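You operate a simulated robot arm through the tools that you are given. There is no shell and no other tool. Be economical: measure what you need, move in short steps, check, and stop when the job is done.

You run a simulated robot arm. Do the job below in one go: nothing can be reset, and whatever is moved stays where it is left.

Task
Move the coated base to the steel tray, then cement the top of the tray's green-label one.
Fine: the coated one stands in the holder; set the next one in it; orange pot, blue brush; brush back in its dish, leave the pot open. Set down upright: blue brush. A coat counts when it lies all over at full strength: go over it till it gets no stronger.

Only the result counts: the job must be done as asked and must still hold three seconds after the hand-in. Knocking over, shifting, dropping, spilling or breaking anything else fails it.

Robot
A 6-joint arm with a two-finger parallel gripper, fixed in place. Base frame: the origin is at the foot of the arm, x ahead of it, y to its left, z up; the work surface is at about z = 0. Units: m, degrees, N and s.
With the tool pointing down near the work surface it reaches from about 0.14 to 0.58 m from the base axis. Its first joint turns from -66.0 to 66.0 degrees. Payload 2.1 kg.
Tool frame: the origin (TCP) lies between the finger pads and is the grasp point; the fingertips stand 0.03 m ahead of it; z points along the fingers, y is the line along which they close. Largest opening 0.094 m; finger width 0.028, thickness 0.01; the body of the gripper, 0.05 by 0.096 m, starts 0.055 m behind the TCP.
Orientation is told as [roll, pitch, yaw] about the base's x, y, z axes, in that order, counted from this pose: with the fingers straight down and closing along the base's y, the tool's x points along the base's -x, its y along +y and its z along -z.

Tools
- The arm moves only by the tool move_arm. Its argument "moves" is a list of rows, each an object of numbers (a shift or turn left out is 0, a gripper value left out holds the last): "dx", "dy", "dz": the shift along the base's x, y, z in m; "rx", "ry", "rz": the turn, a rotation vector about the base's x, y, z in degrees; "hand": the opening, from 0 (shut) to 1 (fully open). In form: [{"dx": .., "dy": .., "dz": .., "rx": .., "ry": .., "rz": .., "hand": ..}, ...]. A call has 1 to 10 rows; each row is the pose to reach, as a shift and turn from the pose commanded when the call began. Rows are played at 5 a second. More than 0.05 m and 8.6 degrees between two rows, or a gripper value outside its range, and nothing of the call is played. Where a pose cannot be reached the arm comes as near as it can. A force on the tool above 70 N (or 10 N above the force at the start of the call, whichever is more), or a blocked arm, ends the call early, and 0.2 s more pass. The fingers move at their own pace (about 0.072 m/s each) and stop on an object; they squeeze with about 39 N. The grip force told is the motor's: it shows also when the fingers shut on nothing. Time passes only in rows, and 0.2 s behind the last, so rows that repeat a pose let the fingers close. It gives the time, the measured TCP pose, the force on the tool (base axes), the opening and the grip force at its end, in the units of the frame above (readings bear some noise), with the torque about the TCP (base axes, N m) and any sound that the robot's microphone picked up.
- Cameras (640 x 400 px; columns grow to the right, rows downward): "scene" is fixed at [0.0406, -0.3617, 0.4854]; the picture's right is [0.88, -0.48, 0.00], its down [-0.27, -0.50, -0.82] and it looks along [0.39, 0.72, -0.57] (base axes); focal length 280 px, centre (320, 200). "wrist" rides on the gripper at [0.076, 0.014, -0.102] in the tool frame; the picture's right is [-0.18, 0.98, 0.00], its down [-0.75, -0.14, -0.64] and it looks along [-0.63, -0.12, 0.77] (tool axes); focal length 243 px, centre (320, 200).
- capture(camera): a new picture of that camera. It takes no simulated time.
- probe_pixels(camera, pixels): for up to 12 pixels [column, row] of the newest picture of that camera ("zoom" is the newest enlarged one), the place [x, y, z] in the base frame of the surface seen there, good to about 0.003 m. It takes no simulated time.
- zoom(camera, box): a new picture of the part [left, top, right, bottom] of that camera's present view, enlarged. It takes no simulated time.
- sign_off(): hands the job in; it is judged then, once.

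Keep the steps short. Do not move on a guess: measure, check each grasp and each placing, and mend mistakes. In all there are 80 turns and 38 pictures (those below and enlarged ones count). Leave the gripper open and the arm clear of the work at the hand-in unless told otherwise, and finish with a single line.

The tools are called after ">>>" by a JSON object that holds its "method" and its "body". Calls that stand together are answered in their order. move_arm: Moves the arm, as the interface text tells. Its arguments: {"type":"object","properties":{"moves":{"type":"array"}},"required":["moves"]} The other tools are called the same way: capture (camera) takes a picture; probe_pixels (camera, pixels) gives the place of the surface under pixels of a picture; zoom (camera, box) takes an enlarged picture of a part of a camera's view; sign_off () hands the job in.

At the start:

```text
time_s: 0.0
tool_pos: [0.3051, 0.0027, 0.3082]
tool_rot: [-0.1, -0.1, 0.1]
ft_force: [-0.9, 0.5, -0.5]
ft_torque: [-0.02, -0.01, 0.02]
opening: 0.0939
finger_force: 0.1
```

scene: 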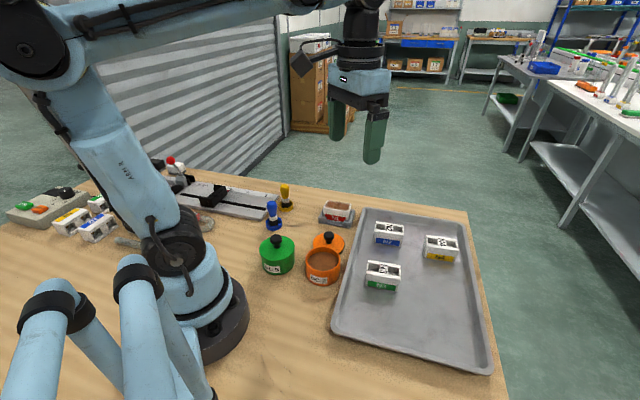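
wrist: 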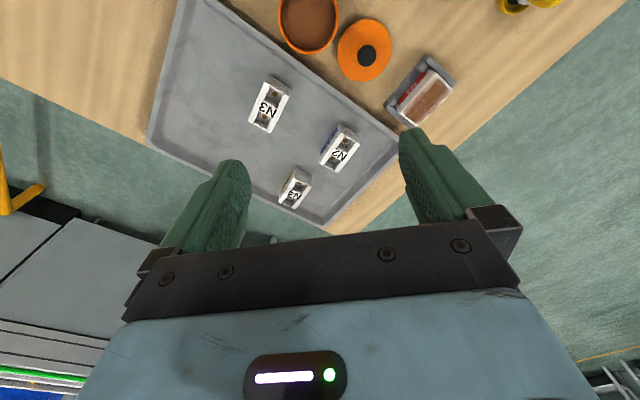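

I see the tray with three bases (green, blue and yellow labels), a holder with a coated red-label one, an open orange pot, and blue and yellow brushes. I'll enlarge the work area first.

>>> {"method": "zoom", "body": {"camera": "scene", "box": [240, 170, 400, 300]}}

>>> {"method": "zoom", "body": {"camera": "scene", "box": [330, 200, 500, 380]}}

```text
3.08 times, centred on (320, 235) of scene
```

zoom: 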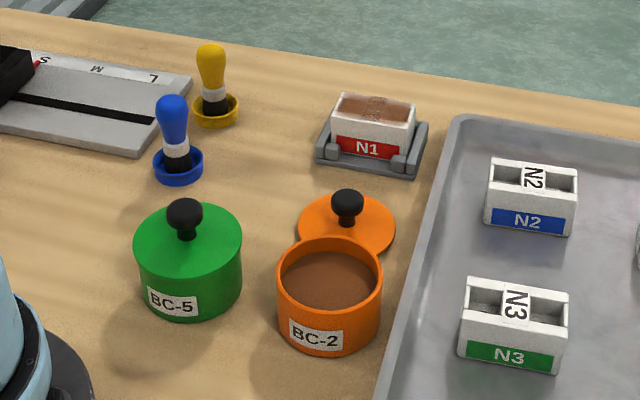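

```text
2.22 times, centred on (415, 290) of scene
```

zoom: 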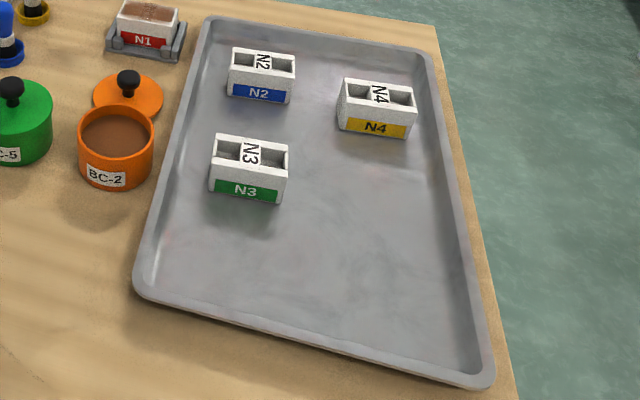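

Next I'll measure N3 and the tray with the current enlargement, and N1, the pot and the brush with the scene picture.

>>> {"method": "probe_pixels", "body": {"camera": "zoom", "pixels": [[215, 136], [286, 147], [283, 177], [212, 163], [250, 155], [245, 190], [230, 230], [330, 250], [350, 330], [215, 60], [230, 152], [150, 290]]}}

>>> {"method": "zoom", "body": {"camera": "scene", "box": [255, 175, 365, 245]}}

```text
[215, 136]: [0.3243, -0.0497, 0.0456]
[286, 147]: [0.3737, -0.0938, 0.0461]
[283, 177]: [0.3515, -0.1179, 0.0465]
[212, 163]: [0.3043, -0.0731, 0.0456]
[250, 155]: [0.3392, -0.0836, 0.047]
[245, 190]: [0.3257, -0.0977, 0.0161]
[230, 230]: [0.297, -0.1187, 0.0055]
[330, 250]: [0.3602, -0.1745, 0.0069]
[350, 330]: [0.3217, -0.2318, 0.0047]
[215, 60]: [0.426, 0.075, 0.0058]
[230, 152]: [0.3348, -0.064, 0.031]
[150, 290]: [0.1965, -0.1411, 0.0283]
```

```text
5.71 times, centred on (310, 210) of scene
```

zoom: 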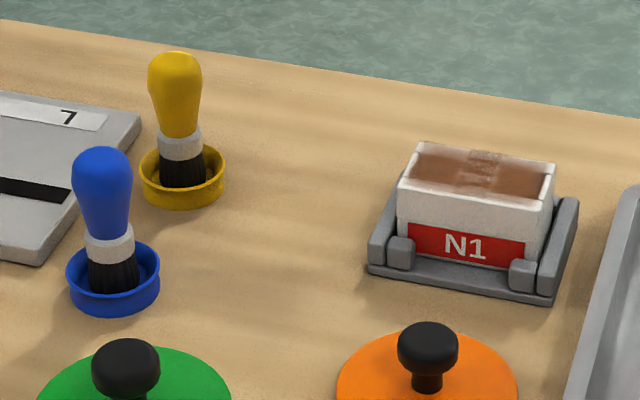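

>>> {"method": "probe_pixels", "body": {"camera": "zoom", "pixels": [[420, 145], [553, 165], [541, 213], [401, 184], [475, 175], [370, 268], [550, 303], [577, 205], [545, 285], [400, 250], [522, 270], [390, 215]]}}

>>> {"method": "probe_pixels", "body": {"camera": "scene", "pixels": [[272, 203], [273, 210], [273, 218], [274, 223], [266, 224], [281, 222], [273, 229], [323, 260], [307, 258], [341, 263], [324, 249], [322, 271]]}}

>>> {"method": "zoom", "body": {"camera": "wrist", "box": [220, 0, 480, 160]}}

```text
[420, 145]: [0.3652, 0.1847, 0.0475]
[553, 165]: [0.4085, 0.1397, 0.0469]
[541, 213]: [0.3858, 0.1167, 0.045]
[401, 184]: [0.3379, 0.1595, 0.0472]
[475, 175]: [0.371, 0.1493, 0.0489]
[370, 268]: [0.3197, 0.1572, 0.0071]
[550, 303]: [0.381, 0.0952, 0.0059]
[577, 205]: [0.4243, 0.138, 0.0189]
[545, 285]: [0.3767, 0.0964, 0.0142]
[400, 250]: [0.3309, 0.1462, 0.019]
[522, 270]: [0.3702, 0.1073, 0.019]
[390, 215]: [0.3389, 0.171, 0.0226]
```

```text
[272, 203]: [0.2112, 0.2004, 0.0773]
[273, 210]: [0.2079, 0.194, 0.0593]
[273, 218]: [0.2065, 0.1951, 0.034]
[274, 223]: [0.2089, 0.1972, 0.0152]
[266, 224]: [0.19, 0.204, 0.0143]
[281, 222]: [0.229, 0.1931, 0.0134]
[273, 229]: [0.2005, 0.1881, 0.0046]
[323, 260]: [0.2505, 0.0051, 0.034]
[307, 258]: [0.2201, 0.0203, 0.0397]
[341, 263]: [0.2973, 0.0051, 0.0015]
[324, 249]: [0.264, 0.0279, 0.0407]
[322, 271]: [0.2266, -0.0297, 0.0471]
```

```text
2.46 times, centred on (350, 80) of wrist
```

zoom: 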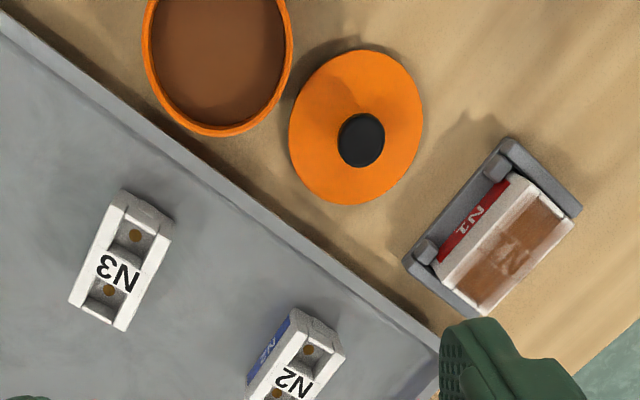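

N1's top is centred near (0.374, 0.150, 0.047), with its long axis at about -44°. I'll move above it with yaw -45 and look at the holder from closer up.

>>> {"method": "move_arm", "body": {"moves": [{"dx": 0.011, "dy": 0.024, "dz": -0.018, "rz": -7.5}, {"dx": 0.023, "dy": 0.049, "dz": -0.036, "rz": -15}, {"dx": 0.034, "dy": 0.073, "dz": -0.054, "rz": -22.5}, {"dx": 0.046, "dy": 0.098, "dz": -0.072, "rz": -30}, {"dx": 0.057, "dy": 0.122, "dz": -0.09, "rz": -37.5}, {"dx": 0.069, "dy": 0.147, "dz": -0.108, "rz": -45}, {"dx": 0.069, "dy": 0.147, "dz": -0.108, "rz": -45}]}}

>>> {"method": "capture", "body": {"camera": "wrist"}}

```text
time_s: 1.6
tool_pos: [0.3749, 0.1502, 0.1993]
tool_rot: [0.0, 0.1, -45.2]
ft_force: [0.7, -0.8, 0.3]
ft_torque: [0.02, 0.0, 0.03]
opening: 0.0941
finger_force: 0.1
```

```text
31 pictures are left
```

wrist: 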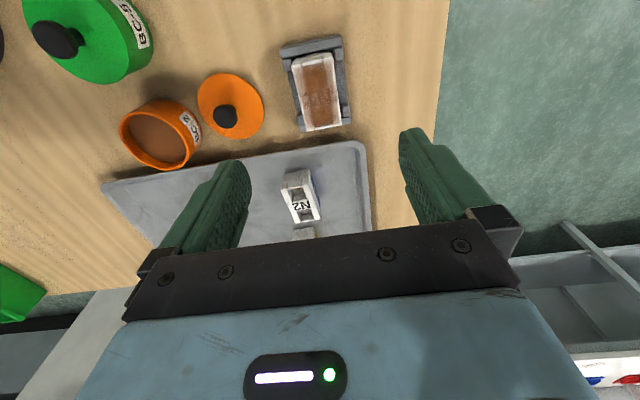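

>>> {"method": "zoom", "body": {"camera": "wrist", "box": [264, 20, 376, 140]}}

```text
3.33 times, centred on (320, 80) of wrist
```

zoom: 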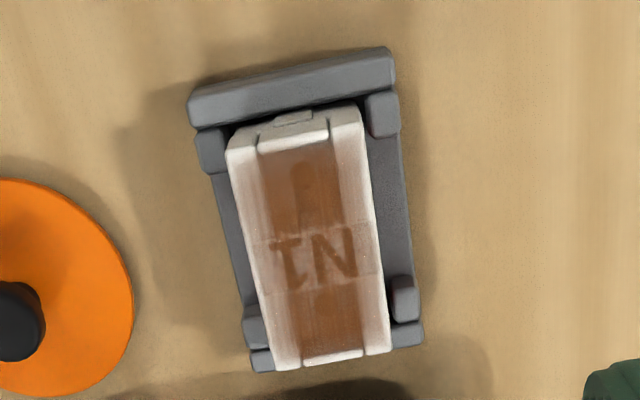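

>>> {"method": "probe_pixels", "body": {"camera": "zoom", "pixels": [[232, 150], [356, 112], [384, 346], [278, 363], [310, 250], [382, 105], [210, 145], [403, 290], [255, 325], [290, 85], [303, 180], [320, 310]]}}

```text
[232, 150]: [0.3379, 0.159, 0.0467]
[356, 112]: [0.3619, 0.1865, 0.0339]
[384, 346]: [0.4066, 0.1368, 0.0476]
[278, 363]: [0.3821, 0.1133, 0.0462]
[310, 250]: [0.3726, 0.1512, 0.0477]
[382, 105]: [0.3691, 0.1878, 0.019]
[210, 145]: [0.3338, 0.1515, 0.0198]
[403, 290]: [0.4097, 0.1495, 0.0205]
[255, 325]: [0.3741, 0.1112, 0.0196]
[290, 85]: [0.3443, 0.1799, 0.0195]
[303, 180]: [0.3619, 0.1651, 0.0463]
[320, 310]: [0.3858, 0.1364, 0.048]
```

The holder is a pocket with four posts and two end walls, centred at about (0.3725, 0.1497) and turned -45°. I'll lower with the fingers at 0.06 m, between the posts.

>>> {"method": "move_arm", "body": {"moves": [{"dx": -0.0015, "dz": -0.03, "hand": 0.64}, {"dx": -0.0015, "dz": -0.06}, {"dx": -0.0015, "dz": -0.09}, {"dx": -0.0015, "dz": -0.115}, {"dx": -0.0015, "dz": -0.135}, {"dx": -0.0015, "dz": -0.154}, {"dx": -0.0015, "dz": -0.154}]}}

>>> {"method": "capture", "body": {"camera": "wrist"}}

>>> {"method": "zoom", "body": {"camera": "scene", "box": [290, 170, 390, 240]}}

```text
time_s: 3.2
tool_pos: [0.3738, 0.1503, 0.0461]
tool_rot: [0.1, 0.0, -45.0]
ft_force: [0.0, -0.4, 0.4]
ft_torque: [-0.01, 0.03, 0.0]
opening: 0.0603
finger_force: 0.0
```

```text
29 pictures are left
```

wrist: 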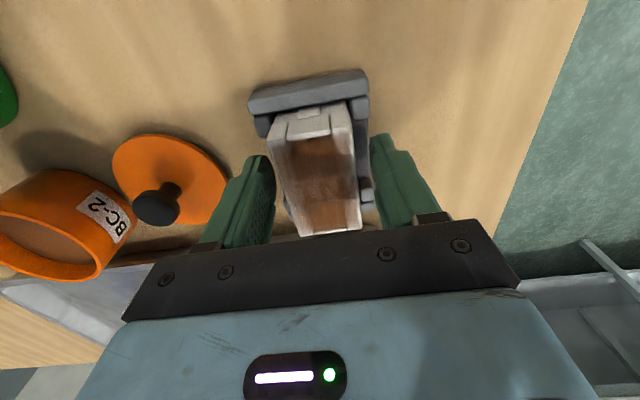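

```text
5.71 times, centred on (340, 205) of scene
```

zoom: 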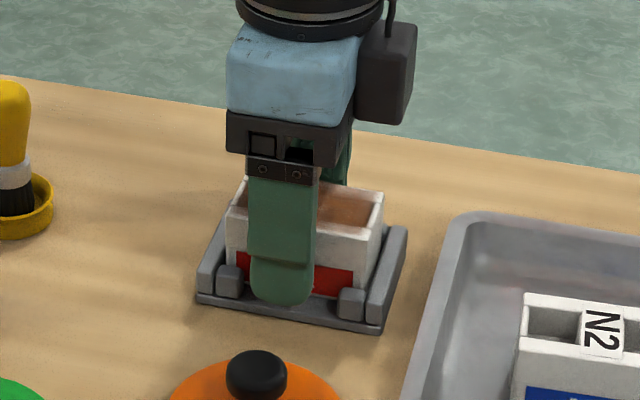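

The fingers straddle N1 between the posts, so I'll close and read the force.

>>> {"method": "move_arm", "body": {"moves": [{"hand": 0.3}, {"hand": 0.0}, {"hand": 0.0}, {"hand": 0.0}]}}

```text
time_s: 4.2
tool_pos: [0.3721, 0.1494, 0.0451]
tool_rot: [0.0, 0.0, -45.0]
ft_force: [-0.7, -0.3, 0.0]
ft_torque: [-0.03, -0.02, -0.04]
opening: 0.0435
finger_force: 39.3
```

Grip is 39 N with the opening at 0.0435. I'll lift slowly and check that the holder stays put.

>>> {"method": "move_arm", "body": {"moves": [{"dz": 0.005}, {"dz": 0.012}, {"dz": 0.025}, {"dz": 0.04}, {"dz": 0.06}, {"dz": 0.06}]}}

>>> {"method": "zoom", "body": {"camera": "scene", "box": [290, 150, 410, 240]}}

```text
time_s: 5.6
tool_pos: [0.3727, 0.1497, 0.1063]
tool_rot: [0.0, -0.1, -45.0]
ft_force: [-0.1, 0.9, -1.3]
ft_torque: [0.02, 0.02, -0.01]
opening: 0.0
finger_force: 33.5
```

```text
4.44 times, centred on (350, 195) of scene
```

zoom: 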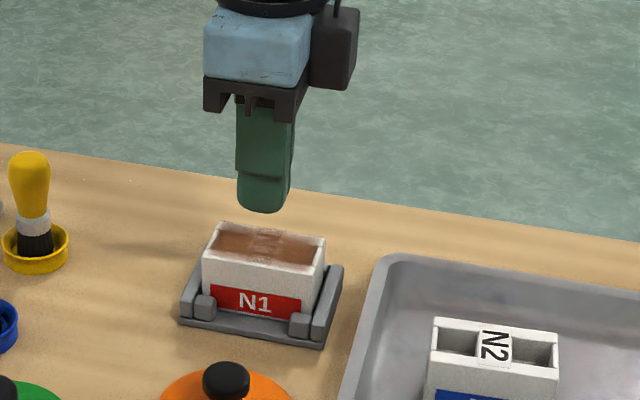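

The fingers slipped off: the grip didn't hold N1 and it stayed in place. I'll measure the post gaps and the taper of the label face to see why.

>>> {"method": "probe_pixels", "body": {"camera": "zoom", "pixels": [[214, 304], [292, 321], [198, 303], [309, 325], [205, 252], [320, 274], [255, 265], [255, 282], [254, 300], [254, 310], [253, 318], [262, 255]]}}

>>> {"method": "capture", "body": {"camera": "wrist"}}

```text
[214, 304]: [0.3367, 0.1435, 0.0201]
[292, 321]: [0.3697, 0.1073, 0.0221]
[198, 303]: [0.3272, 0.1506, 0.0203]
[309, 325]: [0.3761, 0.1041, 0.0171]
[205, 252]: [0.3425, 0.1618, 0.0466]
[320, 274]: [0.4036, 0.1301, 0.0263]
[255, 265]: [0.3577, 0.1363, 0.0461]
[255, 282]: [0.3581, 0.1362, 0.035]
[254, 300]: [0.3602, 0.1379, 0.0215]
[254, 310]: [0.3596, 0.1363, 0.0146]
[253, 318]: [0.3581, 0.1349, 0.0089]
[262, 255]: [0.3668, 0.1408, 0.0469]
```

```text
26 pictures are left
```

wrist: 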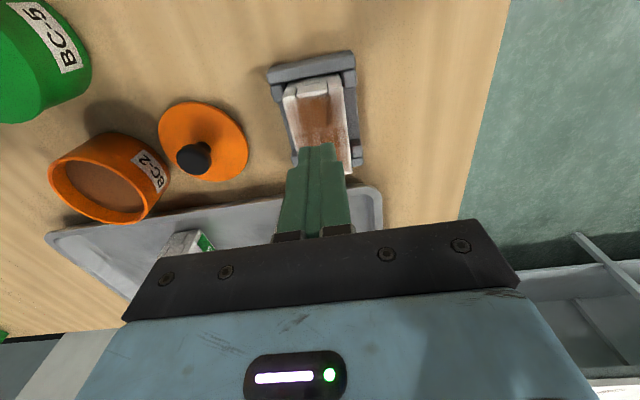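

The faces are upright, and the post gap (about 0.049 m) is wide enough for a finger. The 0.0435 m stop may have been on the holder, not the base. I'll try again with the tips just above the posts (TCP 0.053) and read the width.

>>> {"method": "move_arm", "body": {"moves": [{"hand": 0.64}, {"hand": 0.64}, {"hand": 0.64}, {"dz": -0.02, "hand": 0.64}, {"dz": -0.04}, {"dz": -0.052}, {"dz": -0.052}, {"dz": -0.052, "hand": 0.0}, {"dz": -0.052}, {"dz": -0.052}]}}

```text
time_s: 7.8
tool_pos: [0.3727, 0.1504, 0.0539]
tool_rot: [0.1, -0.1, -45.0]
ft_force: [0.7, -0.3, 0.3]
ft_torque: [0.01, 0.0, 0.0]
opening: 0.0395
finger_force: 38.8
```

Now the opening is 0.0395. I'll lift only 4 mm and read it again.

>>> {"method": "move_arm", "body": {"moves": [{"dz": 0.002}, {"dz": 0.004}, {"dz": 0.004}]}}

>>> {"method": "zoom", "body": {"camera": "scene", "box": [300, 180, 370, 235]}}

```text
time_s: 8.6
tool_pos: [0.3738, 0.1504, 0.057]
tool_rot: [0.0, 0.0, -45.1]
ft_force: [-0.7, 1.1, -0.1]
ft_torque: [0.0, -0.01, -0.02]
opening: 0.0391
finger_force: 39.0
```

```text
7.27 times, centred on (335, 208) of scene
```

zoom: 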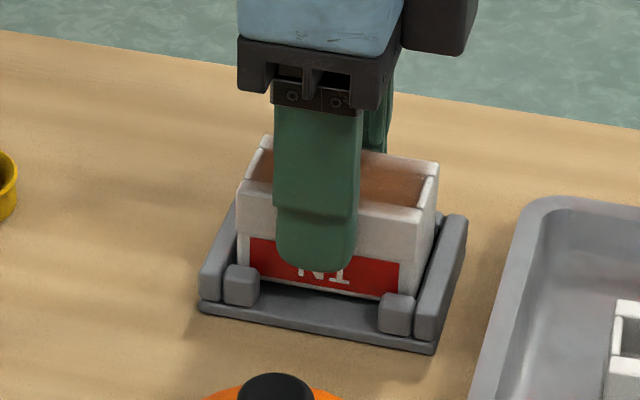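

N1 is now rising with the fingers (opening 0.039, 39 N). I'll lift further, gently.

>>> {"method": "move_arm", "body": {"moves": [{"dz": 0.005}, {"dz": 0.01}, {"dz": 0.02}, {"dz": 0.03}, {"dz": 0.045}, {"dz": 0.06}, {"dz": 0.06}]}}

>>> {"method": "zoom", "body": {"camera": "scene", "box": [290, 130, 410, 240]}}

```text
time_s: 10.2
tool_pos: [0.3732, 0.1513, 0.1168]
tool_rot: [0.1, 0.0, -45.0]
ft_force: [0.8, 0.6, -0.7]
ft_torque: [0.01, -0.01, 0.01]
opening: 0.0392
finger_force: 38.6
```

```text
3.64 times, centred on (350, 185) of scene
```

zoom: 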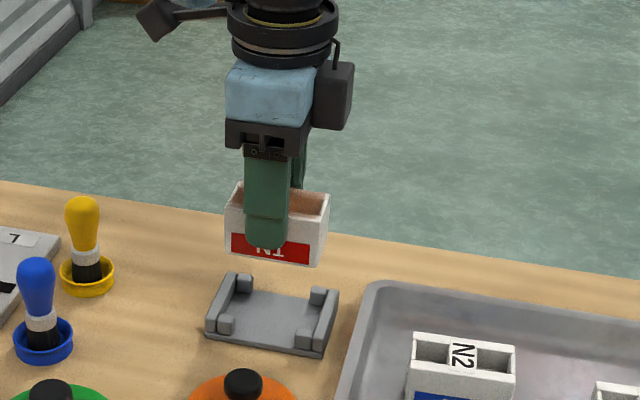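

N1 is held and the holder stayed put. I'll measure the empty pocket now.

>>> {"method": "probe_pixels", "body": {"camera": "zoom", "pixels": [[224, 317], [313, 334], [245, 278], [320, 291], [235, 290], [335, 315], [270, 310], [285, 330], [270, 295], [222, 312], [240, 282], [322, 338]]}}

```text
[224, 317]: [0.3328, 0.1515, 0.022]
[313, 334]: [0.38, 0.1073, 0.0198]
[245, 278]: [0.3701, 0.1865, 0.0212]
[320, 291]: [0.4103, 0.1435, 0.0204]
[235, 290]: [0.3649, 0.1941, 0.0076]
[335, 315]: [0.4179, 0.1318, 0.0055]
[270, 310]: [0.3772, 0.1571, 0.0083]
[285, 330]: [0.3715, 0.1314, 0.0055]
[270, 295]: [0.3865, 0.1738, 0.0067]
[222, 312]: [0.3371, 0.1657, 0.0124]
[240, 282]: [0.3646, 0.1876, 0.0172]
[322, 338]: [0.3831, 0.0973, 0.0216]
```

N1 goes to the free tray floor at about (0.33, -0.19), carried high with yaw unchanged.

>>> {"method": "move_arm", "body": {"moves": [{"dz": 0.03}, {"dx": -0.005, "dy": -0.035, "dz": 0.04}, {"dx": -0.01, "dy": -0.08, "dz": 0.04}, {"dx": -0.016, "dy": -0.125, "dz": 0.04}, {"dx": -0.022, "dy": -0.17, "dz": 0.04}, {"dx": -0.028, "dy": -0.215, "dz": 0.04}, {"dx": -0.034, "dy": -0.26, "dz": 0.04}, {"dx": -0.039, "dy": -0.305, "dz": 0.04}, {"dx": -0.043, "dy": -0.34, "dz": 0.04}, {"dx": -0.043, "dy": -0.34, "dz": 0.02}]}}

>>> {"method": "capture", "body": {"camera": "scene"}}

```text
time_s: 12.4
tool_pos: [0.3311, -0.1906, 0.1381]
tool_rot: [0.1, 0.0, -45.0]
ft_force: [0.7, 0.2, -0.5]
ft_torque: [0.02, 0.01, -0.01]
opening: 0.0392
finger_force: 38.9
```

```text
23 pictures are left
```

scene: 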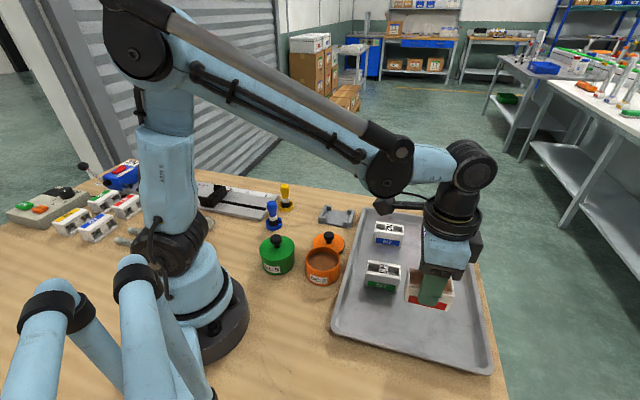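

>>> {"method": "move_arm", "body": {"moves": [{"dz": -0.025}, {"dz": -0.05}, {"dz": -0.068}, {"dz": -0.076}, {"dz": -0.08}, {"dz": -0.082}, {"dz": -0.082}]}}

>>> {"method": "zoom", "body": {"camera": "scene", "box": [350, 220, 480, 320]}}

```text
time_s: 14.0
tool_pos: [0.3302, -0.1898, 0.0564]
tool_rot: [0.0, -0.1, -44.9]
ft_force: [0.1, -0.5, -0.4]
ft_torque: [0.0, 0.0, -0.02]
opening: 0.039
finger_force: 38.8
```

```text
4.00 times, centred on (415, 270) of scene
```

zoom: 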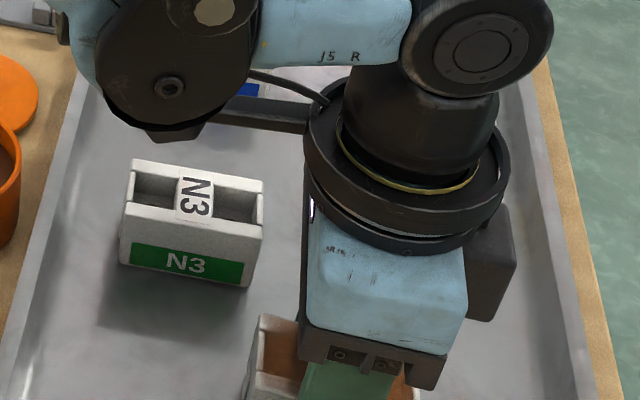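

Still no contact force at z 0.056. I'll go down 1 mm at a time.

>>> {"method": "move_arm", "body": {"moves": [{"dz": -0.001}, {"dz": -0.002}, {"dz": -0.003}, {"dz": -0.003}]}}

```text
time_s: 15.0
tool_pos: [0.3298, -0.1898, 0.0521]
tool_rot: [0.0, 0.1, -44.9]
ft_force: [-0.3, -0.5, -1.7]
ft_torque: [0.0, -0.01, -0.03]
opening: 0.0394
finger_force: 38.8
```

>>> {"method": "move_arm", "body": {"moves": [{"dz": -0.001}, {"dz": -0.002}, {"dz": -0.002}]}}

```text
time_s: 15.8
tool_pos: [0.3307, -0.1896, 0.0505]
tool_rot: [0.2, 0.0, -45.1]
ft_force: [-2.0, 3.0, 25.5]
ft_torque: [-0.04, -0.04, -0.01]
opening: 0.0394
finger_force: 38.9
```

Contact is clear at 25 N. I'll ease off, open, and retreat upward.

>>> {"method": "move_arm", "body": {"moves": [{"dz": 0.0008}, {"dz": 0.0008, "hand": 0.64}, {"dz": 0.0008}, {"dz": 0.0008}, {"dz": 0.02}, {"dz": 0.05}, {"dz": 0.08}, {"dz": 0.08, "dx": -0.005, "dy": 0.04}, {"dz": 0.08, "dx": 0.0, "dy": 0.08}]}}

>>> {"method": "capture", "body": {"camera": "wrist"}}

>>> {"method": "capture", "body": {"camera": "scene"}}

```text
time_s: 17.8
tool_pos: [0.3293, -0.1108, 0.1303]
tool_rot: [0.0, 0.0, -44.9]
ft_force: [-0.2, 0.8, -1.1]
ft_torque: [-0.01, -0.01, -0.02]
opening: 0.0605
finger_force: 0.1
```

```text
21 pictures are left
```

wrist: 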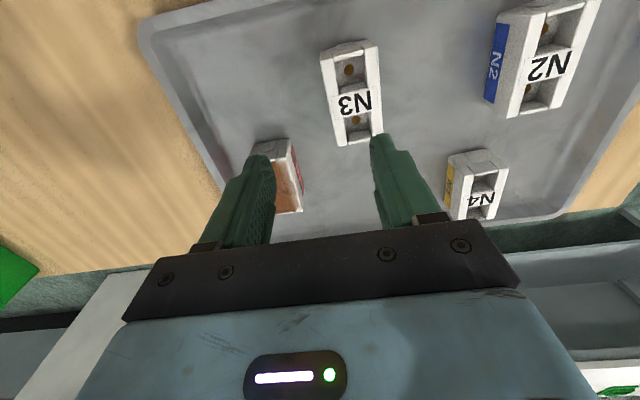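

```text
20 pictures are left
```

scene: 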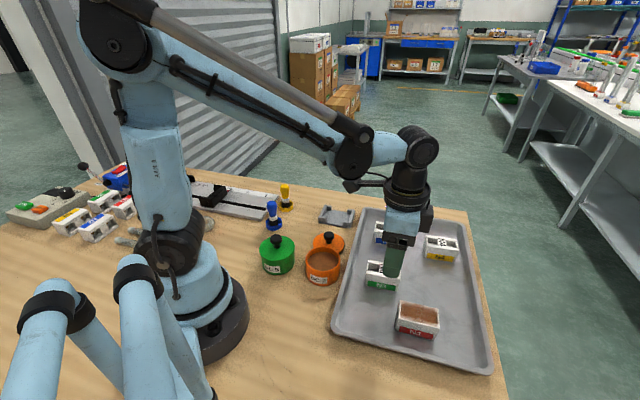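

N1 stands upright on the tray. Now I'll measure N3 from this closer wrist view.

>>> {"method": "probe_pixels", "body": {"camera": "wrist", "pixels": [[323, 60], [375, 48], [381, 136], [338, 144], [328, 100], [378, 92], [352, 102]]}}

>>> {"method": "probe_pixels", "body": {"camera": "scene", "pixels": [[400, 304], [437, 312], [434, 327], [397, 320], [418, 314]]}}

```text
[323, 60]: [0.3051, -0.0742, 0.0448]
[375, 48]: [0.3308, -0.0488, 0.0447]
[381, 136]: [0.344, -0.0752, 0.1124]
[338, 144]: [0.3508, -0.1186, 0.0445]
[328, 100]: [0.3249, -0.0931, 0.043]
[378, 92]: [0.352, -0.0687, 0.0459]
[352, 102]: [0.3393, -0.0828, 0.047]
```

```text
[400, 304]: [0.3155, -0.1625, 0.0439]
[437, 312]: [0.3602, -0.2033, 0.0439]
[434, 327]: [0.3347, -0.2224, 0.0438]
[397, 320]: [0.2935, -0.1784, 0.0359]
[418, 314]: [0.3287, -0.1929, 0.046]
```

N3's centre is about (0.3395, -0.083), yaw about -45. I'll move over it and descend with the 0.06 opening.

>>> {"method": "move_arm", "body": {"moves": [{"dx": 0.01, "dy": 0.027, "dz": 0}, {"dx": 0.01, "dy": 0.027, "dz": -0.025}, {"dx": 0.01, "dy": 0.027, "dz": -0.05}, {"dx": 0.01, "dy": 0.027, "dz": -0.07}, {"dx": 0.01, "dy": 0.027, "dz": -0.079}, {"dx": 0.01, "dy": 0.027, "dz": -0.079}]}}

>>> {"method": "capture", "body": {"camera": "wrist"}}

```text
time_s: 19.2
tool_pos: [0.3408, -0.084, 0.0513]
tool_rot: [0.1, 0.1, -45.0]
ft_force: [0.2, 0.2, 0.6]
ft_torque: [0.03, 0.02, -0.02]
opening: 0.0603
finger_force: 0.0
```

```text
19 pictures are left
```

wrist: 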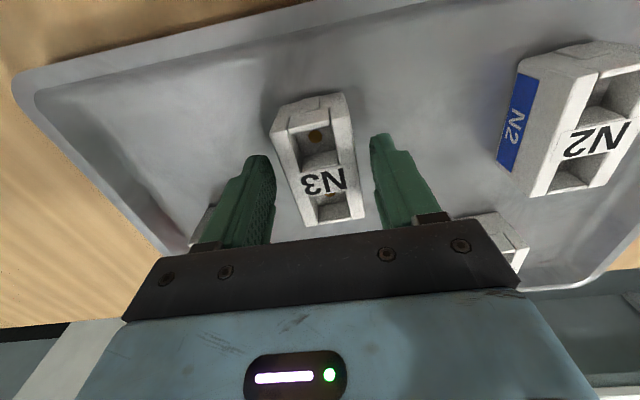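

>>> {"method": "move_arm", "body": {"moves": [{"hand": 0.3}, {"hand": 0.0}, {"hand": 0.0}, {"dz": 0.002}, {"dz": 0.005}, {"dz": 0.005}]}}

```text
time_s: 20.6
tool_pos: [0.3405, -0.0823, 0.0562]
tool_rot: [0.0, 0.1, -45.0]
ft_force: [0.1, 0.2, -1.2]
ft_torque: [-0.01, -0.01, -0.01]
opening: 0.0394
finger_force: 39.2
```

Same 0.0394 opening, so it's held. I'll lift and carry it over N2's side to above the holder.

>>> {"method": "move_arm", "body": {"moves": [{"dz": 0.03}, {"dz": 0.07}, {"dz": 0.08, "dx": 0.005, "dy": 0.04}, {"dz": 0.08, "dx": 0.011, "dy": 0.085}, {"dz": 0.08, "dx": 0.017, "dy": 0.13}, {"dz": 0.08, "dx": 0.024, "dy": 0.175}, {"dz": 0.08, "dx": 0.03, "dy": 0.215}, {"dz": 0.08, "dx": 0.033, "dy": 0.2327}, {"dz": 0.05, "dx": 0.033, "dy": 0.2327}, {"dz": 0.05, "dx": 0.033, "dy": 0.2327}]}}

>>> {"method": "zoom", "body": {"camera": "scene", "box": [290, 140, 400, 240]}}

>>> {"method": "capture", "body": {"camera": "wrist"}}

```text
time_s: 22.8
tool_pos: [0.3732, 0.1499, 0.1055]
tool_rot: [0.1, 0.0, -45.0]
ft_force: [0.6, 0.8, -1.2]
ft_torque: [-0.01, -0.01, 0.01]
opening: 0.0395
finger_force: 39.2
```

```text
4.00 times, centred on (345, 190) of scene
```

zoom: 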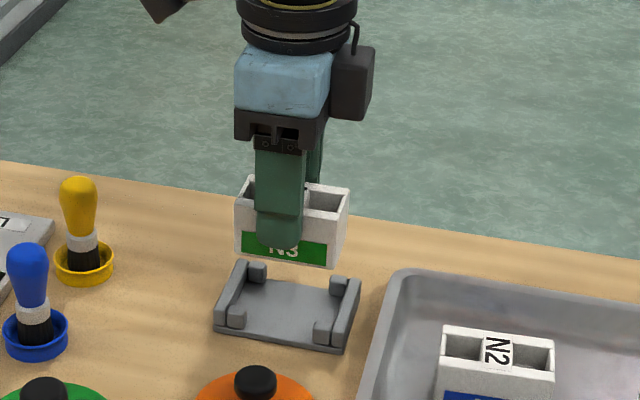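

```text
17 pictures are left
```

wrist: 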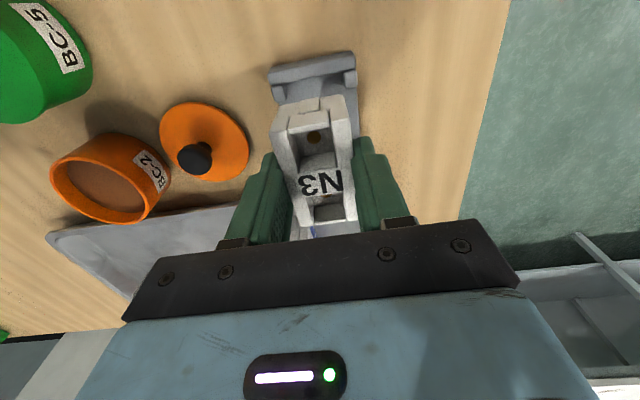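

N3 sits in the grip just as N1 did (same margins). I'll lower it slowly into the pocket; it should bottom out near z 0.0545.

>>> {"method": "move_arm", "body": {"moves": [{"dz": -0.02}, {"dz": -0.034}, {"dz": -0.038}, {"dz": -0.041}, {"dz": -0.044}, {"dz": -0.047}, {"dz": -0.049}, {"dz": -0.051}, {"dz": -0.051}]}}

>>> {"method": "zoom", "body": {"camera": "scene", "box": [300, 180, 370, 235]}}

```text
time_s: 24.8
tool_pos: [0.3724, 0.1498, 0.0551]
tool_rot: [0.1, 0.0, -45.0]
ft_force: [-0.3, -0.1, -0.6]
ft_torque: [0.0, -0.01, 0.01]
opening: 0.0391
finger_force: 38.8
```

```text
7.27 times, centred on (335, 208) of scene
```

zoom: 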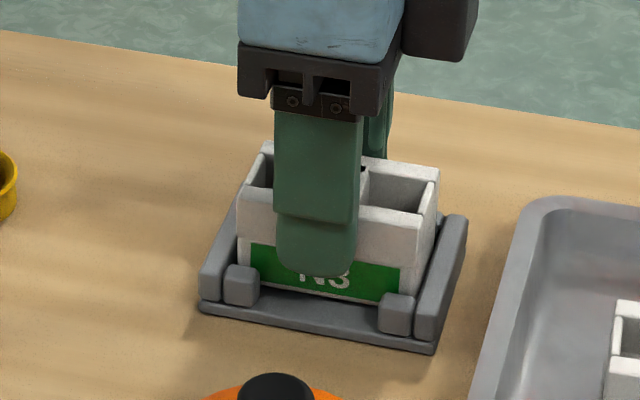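

It's entering cleanly between the posts and walls. I'll go down the last millimetres until contact.

>>> {"method": "move_arm", "body": {"moves": [{"dz": -0.001}, {"dz": -0.002}, {"dz": -0.003}, {"dz": -0.003}]}}

```text
time_s: 25.8
tool_pos: [0.3727, 0.15, 0.0538]
tool_rot: [-0.1, -0.2, -44.9]
ft_force: [-0.2, -1.3, 33.1]
ft_torque: [-0.09, 0.04, 0.01]
opening: 0.0393
finger_force: 38.9
```

Bottomed at 33 N. I'll ease off, release and rise.

>>> {"method": "move_arm", "body": {"moves": [{"dz": 0.0015}, {"dz": 0.0015, "hand": 0.64}, {"dz": 0.0015}, {"dz": 0.0015}, {"dz": 0.02}, {"dz": 0.05}, {"dz": 0.09}, {"dz": 0.12}, {"dz": 0.12}]}}

>>> {"method": "zoom", "body": {"camera": "scene", "box": [250, 170, 370, 245]}}

```text
time_s: 27.8
tool_pos: [0.3733, 0.1494, 0.1719]
tool_rot: [0.1, 0.0, -45.1]
ft_force: [1.4, 0.8, 0.0]
ft_torque: [0.0, -0.01, 0.0]
opening: 0.0601
finger_force: 0.2
```

```text
5.33 times, centred on (310, 208) of scene
```

zoom: 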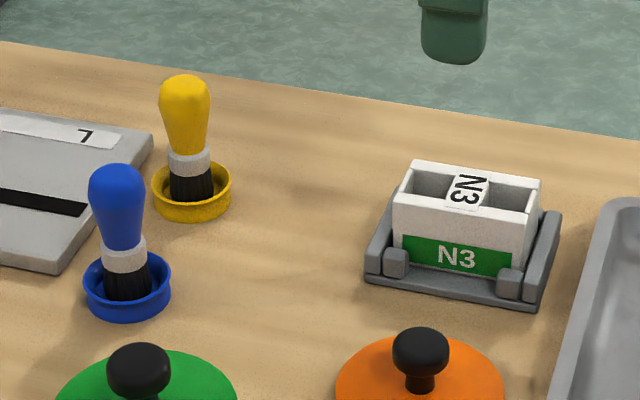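

N3 is seated. I'll measure its top, both brushes and the green lid.

>>> {"method": "probe_pixels", "body": {"camera": "zoom", "pixels": [[416, 164], [538, 183], [525, 240], [394, 207], [466, 190], [116, 170], [117, 200], [120, 230], [124, 255], [126, 280], [186, 110], [188, 160]]}}

>>> {"method": "probe_pixels", "body": {"camera": "scene", "pixels": [[268, 228], [282, 226], [274, 230], [272, 222], [277, 239], [260, 200], [275, 252], [310, 253], [338, 258], [323, 284], [317, 259], [327, 236]]}}

```text
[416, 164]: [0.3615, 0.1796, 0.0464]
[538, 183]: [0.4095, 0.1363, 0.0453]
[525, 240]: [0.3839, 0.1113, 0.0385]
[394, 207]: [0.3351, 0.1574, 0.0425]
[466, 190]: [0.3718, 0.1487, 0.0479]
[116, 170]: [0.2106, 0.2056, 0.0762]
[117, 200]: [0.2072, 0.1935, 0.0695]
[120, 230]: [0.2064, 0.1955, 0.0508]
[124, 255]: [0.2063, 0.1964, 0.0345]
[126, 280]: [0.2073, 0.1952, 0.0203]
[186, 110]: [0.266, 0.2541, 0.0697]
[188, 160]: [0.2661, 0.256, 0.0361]
```

```text
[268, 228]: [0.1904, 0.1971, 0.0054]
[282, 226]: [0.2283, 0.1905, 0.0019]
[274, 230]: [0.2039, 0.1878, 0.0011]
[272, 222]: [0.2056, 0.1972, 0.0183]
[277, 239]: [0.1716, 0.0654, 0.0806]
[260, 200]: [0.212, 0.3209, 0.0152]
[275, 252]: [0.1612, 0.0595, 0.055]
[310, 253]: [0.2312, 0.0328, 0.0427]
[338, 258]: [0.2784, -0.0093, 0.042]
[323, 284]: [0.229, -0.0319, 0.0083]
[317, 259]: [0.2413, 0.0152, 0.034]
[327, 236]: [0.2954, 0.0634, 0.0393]
```

The blue brush's axis is about (0.209, 0.204), with the handle top at 0.078. I'll go above it and check with the wrist camera.

>>> {"method": "move_arm", "body": {"moves": [{"dx": -0.04, "dy": 0.013}, {"dx": -0.08, "dy": 0.027}, {"dx": -0.12, "dy": 0.04}, {"dx": -0.155, "dy": 0.052}, {"dx": -0.1636, "dy": 0.0543, "dz": -0.03}, {"dx": -0.1636, "dy": 0.0543, "dz": -0.042}, {"dx": -0.1636, "dy": 0.0543, "dz": -0.042}]}}

>>> {"method": "capture", "body": {"camera": "wrist"}}

```text
time_s: 29.4
tool_pos: [0.2103, 0.2039, 0.1314]
tool_rot: [0.0, 0.0, -45.0]
ft_force: [0.2, 0.1, 0.2]
ft_torque: [0.0, 0.0, 0.01]
opening: 0.0602
finger_force: 0.0
```

```text
14 pictures are left
```

wrist: 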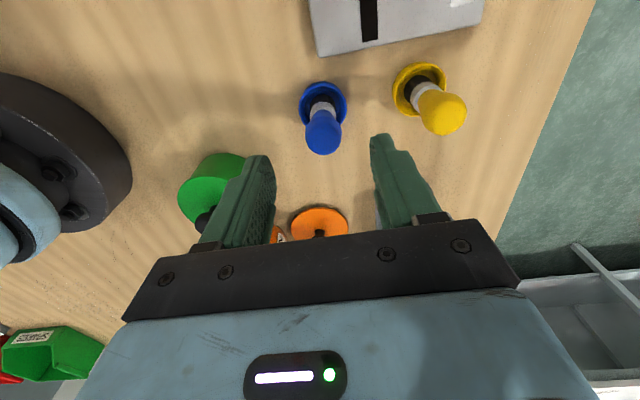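

By projection, the brush lies within 2 mm of the grip axis. I'll lower to z 0.062 (tips at 0.032, above the dish rim) and close.

>>> {"method": "move_arm", "body": {"moves": [{"dz": -0.025}, {"dz": -0.048}, {"dz": -0.06}, {"dz": -0.068}, {"dz": -0.068}, {"dz": -0.068, "hand": 0.3}, {"dz": -0.068, "hand": 0.0}, {"dz": -0.068}, {"dz": -0.068}]}}

>>> {"method": "zoom", "body": {"camera": "scene", "box": [240, 165, 320, 245]}}

```text
time_s: 31.4
tool_pos: [0.2102, 0.2044, 0.0629]
tool_rot: [0.1, 0.0, -44.9]
ft_force: [-0.3, -0.3, 0.1]
ft_torque: [0.02, -0.02, -0.04]
opening: 0.0258
finger_force: 39.2
```

```text
5.00 times, centred on (280, 205) of scene
```

zoom: 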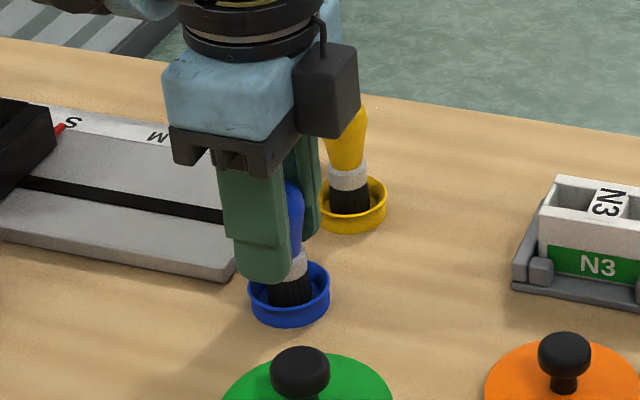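

Gripped at 0.0258 m. I'll lift straight up.

>>> {"method": "move_arm", "body": {"moves": [{"dz": 0.004}, {"dz": 0.01}, {"dz": 0.025}, {"dz": 0.05}, {"dz": 0.075}, {"dz": 0.075}]}}

>>> {"method": "zoom", "body": {"camera": "scene", "box": [220, 130, 360, 300]}}

```text
time_s: 32.8
tool_pos: [0.2104, 0.2039, 0.1369]
tool_rot: [-0.1, 0.0, -45.0]
ft_force: [-0.2, 0.4, -0.3]
ft_torque: [0.0, 0.02, -0.02]
opening: 0.0258
finger_force: 38.9
```

```text
2.35 times, centred on (290, 215) of scene
```

zoom: 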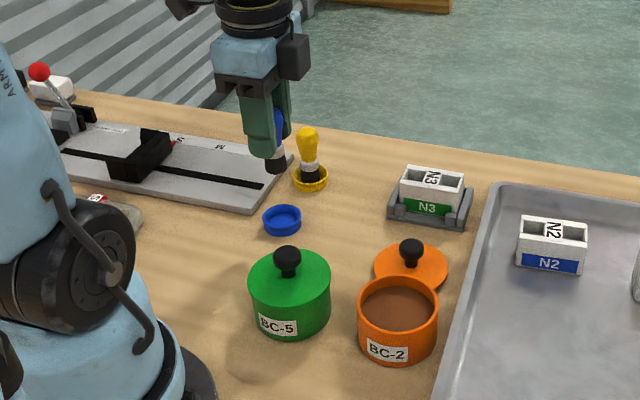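

Brush held, dish left in place. I'll measure the pot: rim, cement surface and the knob nearby.

>>> {"method": "probe_pixels", "body": {"camera": "zoom", "pixels": [[359, 302], [437, 302], [396, 278], [398, 334], [385, 308], [410, 315], [398, 295], [398, 325], [411, 245], [288, 253], [281, 222], [282, 209]]}}

```text
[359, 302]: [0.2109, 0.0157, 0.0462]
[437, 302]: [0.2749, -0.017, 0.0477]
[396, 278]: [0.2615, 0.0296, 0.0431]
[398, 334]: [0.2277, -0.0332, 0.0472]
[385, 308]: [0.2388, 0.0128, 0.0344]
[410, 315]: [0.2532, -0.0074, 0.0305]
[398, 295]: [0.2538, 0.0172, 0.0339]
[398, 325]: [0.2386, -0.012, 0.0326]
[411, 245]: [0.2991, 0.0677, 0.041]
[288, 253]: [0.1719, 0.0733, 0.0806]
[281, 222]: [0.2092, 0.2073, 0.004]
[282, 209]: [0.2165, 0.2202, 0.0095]
```

Pot centre is (0.244, -0.001), rim 0.047, cement surface about 0.033. I'll carry the brush high between the two knobs to over the pot.

>>> {"method": "move_arm", "body": {"moves": [{"dz": 0.025}, {"dx": 0.007, "dy": -0.041, "dz": 0.025}, {"dx": 0.014, "dy": -0.082, "dz": 0.025}, {"dx": 0.021, "dy": -0.123, "dz": 0.025}, {"dx": 0.028, "dy": -0.164, "dz": 0.025}, {"dx": 0.035, "dy": -0.205, "dz": 0.025}, {"dx": 0.035, "dy": -0.205, "dz": -0.01}, {"dx": 0.035, "dy": -0.205, "dz": -0.022}, {"dx": 0.035, "dy": -0.205, "dz": -0.022}]}}

>>> {"method": "zoom", "body": {"camera": "scene", "box": [270, 180, 390, 300]}}

```text
time_s: 34.8
tool_pos: [0.2438, -0.0014, 0.1163]
tool_rot: [0.1, 0.0, -44.9]
ft_force: [0.3, -0.3, -0.3]
ft_torque: [0.0, 0.03, 0.0]
opening: 0.0262
finger_force: 39.0
```

```text
3.33 times, centred on (330, 240) of scene
```

zoom: 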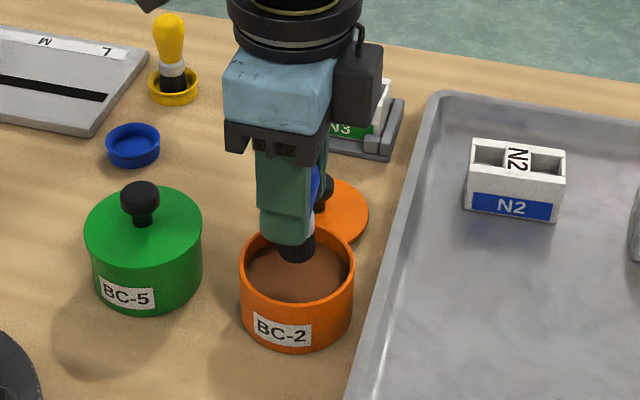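

The brush is centred over the pot. I'll dip to TCP 0.080, pause, and rise, holding over the pot to drain.

>>> {"method": "move_arm", "body": {"moves": [{"dz": -0.02}, {"dz": -0.03}, {"dz": -0.035}, {"dz": -0.035}, {"dz": -0.035}, {"dz": -0.025}, {"dz": -0.01}, {"dz": 0.0}, {"dz": 0.0}, {"dz": 0.0}]}}

>>> {"method": "zoom", "body": {"camera": "scene", "box": [290, 220, 370, 300]}}

```text
time_s: 37.0
tool_pos: [0.2442, -0.0006, 0.1154]
tool_rot: [0.0, 0.0, -45.1]
ft_force: [0.2, 0.3, 0.3]
ft_torque: [-0.03, -0.01, 0.01]
opening: 0.0261
finger_force: 39.0
```

```text
5.00 times, centred on (330, 260) of scene
```

zoom: 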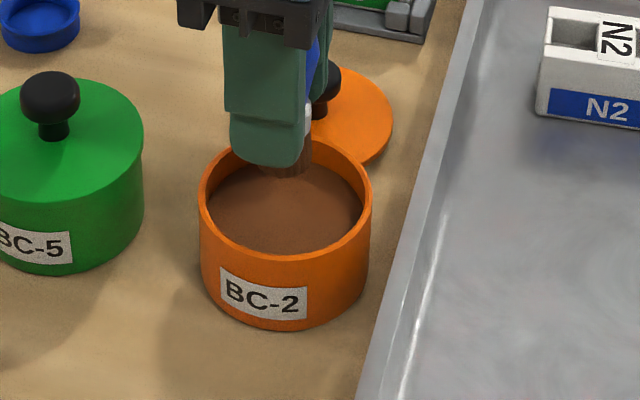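

The bristles are loaded. I'll carry the brush over N3, to a hover near the first stroke start (0.345, 0.160).

>>> {"method": "move_arm", "body": {"moves": [{"dz": 0.035}, {"dx": 0.02, "dy": 0.032, "dz": 0.035}, {"dx": 0.04, "dy": 0.0645, "dz": 0.035}, {"dx": 0.0605, "dy": 0.097, "dz": 0.035}, {"dx": 0.0807, "dy": 0.129, "dz": 0.035}, {"dx": 0.1009, "dy": 0.1613, "dz": 0.035}, {"dx": 0.1009, "dy": 0.1613, "dz": 0.008}, {"dx": 0.1009, "dy": 0.1613, "dz": -0.004}, {"dx": 0.1009, "dy": 0.1613, "dz": -0.008}, {"dx": 0.1009, "dy": 0.1613, "dz": -0.01}]}}

>>> {"method": "zoom", "body": {"camera": "scene", "box": [290, 160, 380, 235]}}

```text
time_s: 39.2
tool_pos: [0.3446, 0.1604, 0.1046]
tool_rot: [-0.1, 0.1, -45.0]
ft_force: [0.0, 0.0, -0.6]
ft_torque: [-0.04, 0.01, 0.01]
opening: 0.0259
finger_force: 39.5
```

```text
5.33 times, centred on (335, 198) of scene
```

zoom: 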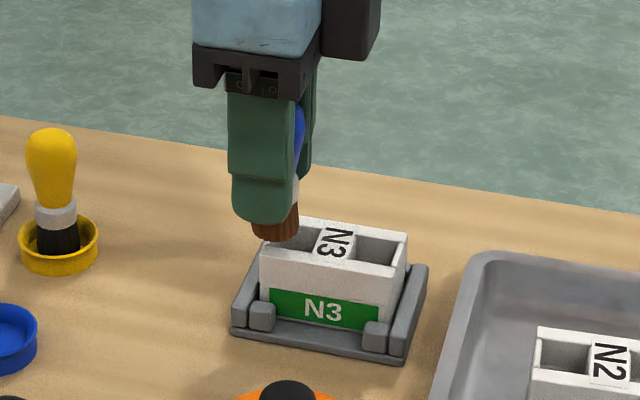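

The bristles are at the left front corner with no force yet. I'll lower 2 mm and make the first stroke along N3, watching the force.

>>> {"method": "move_arm", "body": {"moves": [{"dz": -0.001}, {"dz": -0.002}, {"dx": 0.0076, "dy": -0.0076, "dz": -0.002}, {"dx": 0.0153, "dy": -0.0153, "dz": -0.002}, {"dx": 0.0229, "dy": -0.0229, "dz": -0.002}, {"dx": 0.0306, "dy": -0.0306, "dz": -0.002}, {"dx": 0.0382, "dy": -0.0382, "dz": -0.002}]}}

>>> {"method": "zoom", "body": {"camera": "scene", "box": [290, 160, 380, 235]}}

```text
time_s: 40.8
tool_pos: [0.3854, 0.1222, 0.1045]
tool_rot: [0.0, 0.0, -45.0]
ft_force: [0.6, 0.4, -0.5]
ft_torque: [0.05, -0.01, 0.01]
opening: 0.0259
finger_force: 39.0
```

```text
5.33 times, centred on (335, 198) of scene
```

zoom: 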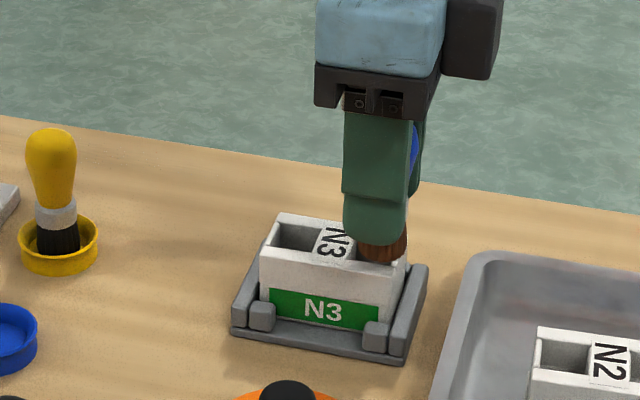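

No mark and no force, so the bristles aren't touching. I'll lower 1 mm at a time and watch the force.

>>> {"method": "move_arm", "body": {"moves": [{"dz": -0.001}, {"dz": -0.002}, {"dz": -0.002}]}}

```text
time_s: 41.6
tool_pos: [0.3842, 0.1221, 0.1027]
tool_rot: [0.0, 0.0, -45.0]
ft_force: [-0.1, 1.1, -0.2]
ft_torque: [0.0, 0.0, 0.01]
opening: 0.0259
finger_force: 38.4
```

>>> {"method": "move_arm", "body": {"moves": [{"dz": -0.001}, {"dz": -0.002}, {"dz": -0.002}]}}

```text
time_s: 42.4
tool_pos: [0.3848, 0.1228, 0.0983]
tool_rot: [0.0, 0.0, -45.1]
ft_force: [-0.3, 0.0, 0.0]
ft_torque: [0.0, 0.02, 0.0]
opening: 0.0261
finger_force: 39.1
```

Still no force at z 0.099, so I'll look before going lower.

>>> {"method": "zoom", "body": {"camera": "scene", "box": [310, 175, 370, 225]}}

```text
8.00 times, centred on (340, 200) of scene
```

zoom: 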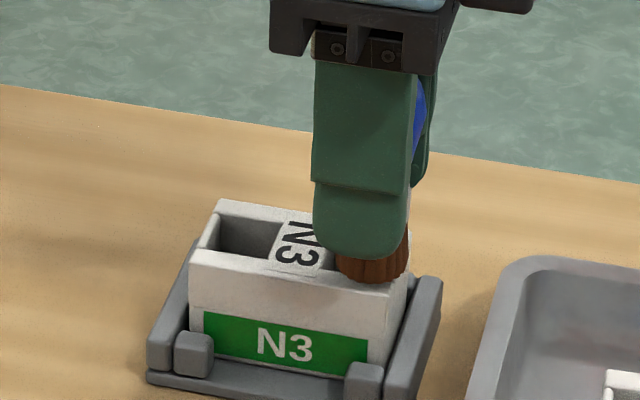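

>>> {"method": "probe_pixels", "body": {"camera": "zoom", "pixels": [[370, 270], [370, 280], [350, 275], [395, 275], [340, 280], [320, 277], [300, 275], [406, 285], [360, 292], [230, 262]]}}

```text
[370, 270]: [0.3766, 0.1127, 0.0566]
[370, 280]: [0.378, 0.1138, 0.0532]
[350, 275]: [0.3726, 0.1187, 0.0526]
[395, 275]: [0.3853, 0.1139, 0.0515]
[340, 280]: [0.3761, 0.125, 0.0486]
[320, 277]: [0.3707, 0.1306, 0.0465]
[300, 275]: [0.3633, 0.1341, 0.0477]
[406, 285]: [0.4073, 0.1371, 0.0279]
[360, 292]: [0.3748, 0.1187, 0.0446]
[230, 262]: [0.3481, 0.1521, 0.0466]
```

The bristle end is at about 0.052, still 4–5 mm above the top (0.047). I'll keep going down in small steps.

>>> {"method": "move_arm", "body": {"moves": [{"dz": -0.001}, {"dz": -0.002}, {"dz": -0.003}, {"dz": -0.004}, {"dz": -0.005}, {"dz": -0.005}]}}

```text
time_s: 43.8
tool_pos: [0.3838, 0.1225, 0.0948]
tool_rot: [0.0, -0.1, -45.0]
ft_force: [-0.2, -0.4, 9.1]
ft_torque: [-0.07, 0.02, -0.01]
opening: 0.0261
finger_force: 39.3
```

Contact is 9 N at z 0.094. At this height I'll stroke lane one back and lane two forward, ending at lane three.

>>> {"method": "move_arm", "body": {"moves": [{"dx": -0.0095, "dy": 0.0095}, {"dx": -0.0191, "dy": 0.0191}, {"dx": -0.0286, "dy": 0.0286}, {"dx": -0.0382, "dy": 0.0382}, {"dx": -0.0297, "dy": 0.0467}, {"dx": -0.0202, "dy": 0.0372}, {"dx": -0.0106, "dy": 0.0276}, {"dx": -0.0011, "dy": 0.0181}, {"dx": 0.0085, "dy": 0.0085}, {"dx": 0.017, "dy": 0.017}]}}

>>> {"method": "zoom", "body": {"camera": "scene", "box": [310, 175, 370, 225]}}

```text
time_s: 46.0
tool_pos: [0.4018, 0.1377, 0.0954]
tool_rot: [0.0, -0.3, -44.9]
ft_force: [-0.8, -3.6, 13.9]
ft_torque: [-0.34, 0.02, -0.02]
opening: 0.0258
finger_force: 39.1
```

```text
8.00 times, centred on (340, 200) of scene
```

zoom: 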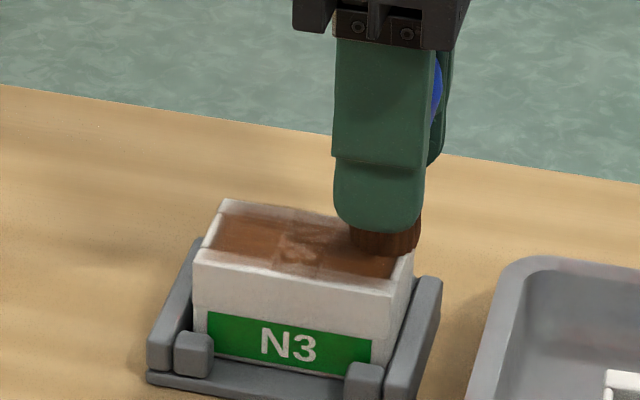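

The coat is being laid. I'll go on with lane three and a second overlapping pass right out to the edges.

>>> {"method": "move_arm", "body": {"moves": [{"dx": 0.0042, "dy": -0.0014}, {"dx": -0.0106, "dy": 0.0134}, {"dx": -0.0247, "dy": 0.0276}, {"dx": -0.0396, "dy": 0.0424}, {"dx": -0.0495, "dy": 0.0325}, {"dx": -0.0346, "dy": 0.0177}, {"dx": -0.0205, "dy": 0.0035}, {"dx": -0.0057, "dy": -0.0113}, {"dx": -0.0156, "dy": -0.0212}, {"dx": -0.0304, "dy": -0.0064}]}}

```text
time_s: 48.2
tool_pos: [0.3691, 0.1323, 0.095]
tool_rot: [0.0, 0.1, -44.9]
ft_force: [0.2, 0.1, -1.3]
ft_torque: [0.02, 0.0, -0.02]
opening: 0.0259
finger_force: 38.9
```

The force dropped to zero here, so I'll lower 1 mm and continue with overlapping lanes.

>>> {"method": "move_arm", "body": {"moves": [{"dz": -0.001}, {"dx": -0.0141, "dy": 0.0141, "dz": -0.001}, {"dx": -0.029, "dy": 0.029, "dz": -0.001}, {"dx": -0.024, "dy": 0.0339, "dz": -0.001}, {"dx": -0.0092, "dy": 0.0191, "dz": -0.001}, {"dx": 0.0049, "dy": 0.0049, "dz": -0.001}, {"dx": 0.0198, "dy": -0.0099, "dz": -0.001}, {"dx": 0.0297, "dy": 0.0, "dz": -0.001}, {"dx": 0.0148, "dy": 0.0148, "dz": -0.001}, {"dx": 0.0007, "dy": 0.029, "dz": -0.001}]}}

```text
time_s: 50.4
tool_pos: [0.3723, 0.1607, 0.0947]
tool_rot: [0.1, -0.1, -45.0]
ft_force: [2.3, -1.4, 6.8]
ft_torque: [-0.08, -0.16, 0.02]
opening: 0.0257
finger_force: 39.7
```

In contact at 7 N. I'll lift off and inspect the coat.

>>> {"method": "move_arm", "body": {"moves": [{"dz": 0.02}, {"dz": 0.05}, {"dz": 0.05, "dx": -0.03, "dy": -0.03}, {"dz": 0.05, "dx": -0.06, "dy": -0.06}, {"dz": 0.05, "dx": -0.06, "dy": -0.06}]}}

>>> {"method": "capture", "body": {"camera": "scene"}}

```text
time_s: 51.6
tool_pos: [0.3112, 0.1016, 0.144]
tool_rot: [0.1, 0.0, -45.0]
ft_force: [-0.2, 1.5, -0.4]
ft_torque: [-0.02, 0.01, -0.02]
opening: 0.0259
finger_force: 38.7
```

```text
5 pictures are left
```

scene: 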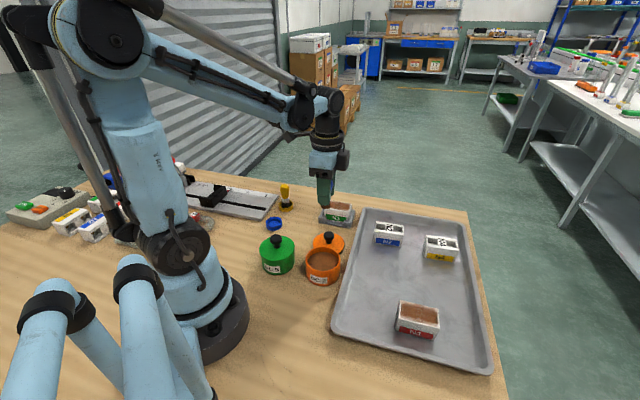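

The gripper hides N3 here. I'll reload at the pot anyway (slightly deeper, TCP 0.076), then do further full passes before viewing.

>>> {"method": "move_arm", "body": {"moves": [{"dx": -0.022, "dy": -0.034}, {"dx": -0.044, "dy": -0.068}, {"dx": -0.0664, "dy": -0.1027}, {"dx": -0.0664, "dy": -0.1027, "dz": -0.03}, {"dx": -0.0664, "dy": -0.1027, "dz": -0.055}, {"dx": -0.0664, "dy": -0.1027, "dz": -0.067}, {"dx": -0.0664, "dy": -0.1027, "dz": -0.067}, {"dx": -0.0664, "dy": -0.1027, "dz": -0.05}, {"dx": -0.0664, "dy": -0.1027, "dz": -0.035}, {"dx": -0.0664, "dy": -0.1027, "dz": -0.035}]}}

```text
time_s: 53.8
tool_pos: [0.2455, -0.0014, 0.1093]
tool_rot: [0.0, 0.0, -45.0]
ft_force: [-1.2, 0.7, -0.8]
ft_torque: [0.01, -0.05, 0.05]
opening: 0.0257
finger_force: 38.4
```

>>> {"method": "move_arm", "body": {"moves": [{"dz": 0.037}, {"dx": 0.02, "dy": 0.032, "dz": 0.037}, {"dx": 0.04, "dy": 0.064, "dz": 0.037}, {"dx": 0.06, "dy": 0.096, "dz": 0.037}, {"dx": 0.08, "dy": 0.128, "dz": 0.037}, {"dx": 0.0995, "dy": 0.1599, "dz": 0.037}, {"dx": 0.0995, "dy": 0.1599, "dz": 0.005}, {"dx": 0.0995, "dy": 0.1599, "dz": -0.009}, {"dx": 0.0995, "dy": 0.1599, "dz": -0.0135}, {"dx": 0.0995, "dy": 0.1599, "dz": -0.015}]}}

```text
time_s: 56.0
tool_pos: [0.3442, 0.1596, 0.0932]
tool_rot: [0.0, 0.0, -45.0]
ft_force: [0.6, 1.1, -0.8]
ft_torque: [-0.04, -0.01, 0.01]
opening: 0.0261
finger_force: 38.8
```

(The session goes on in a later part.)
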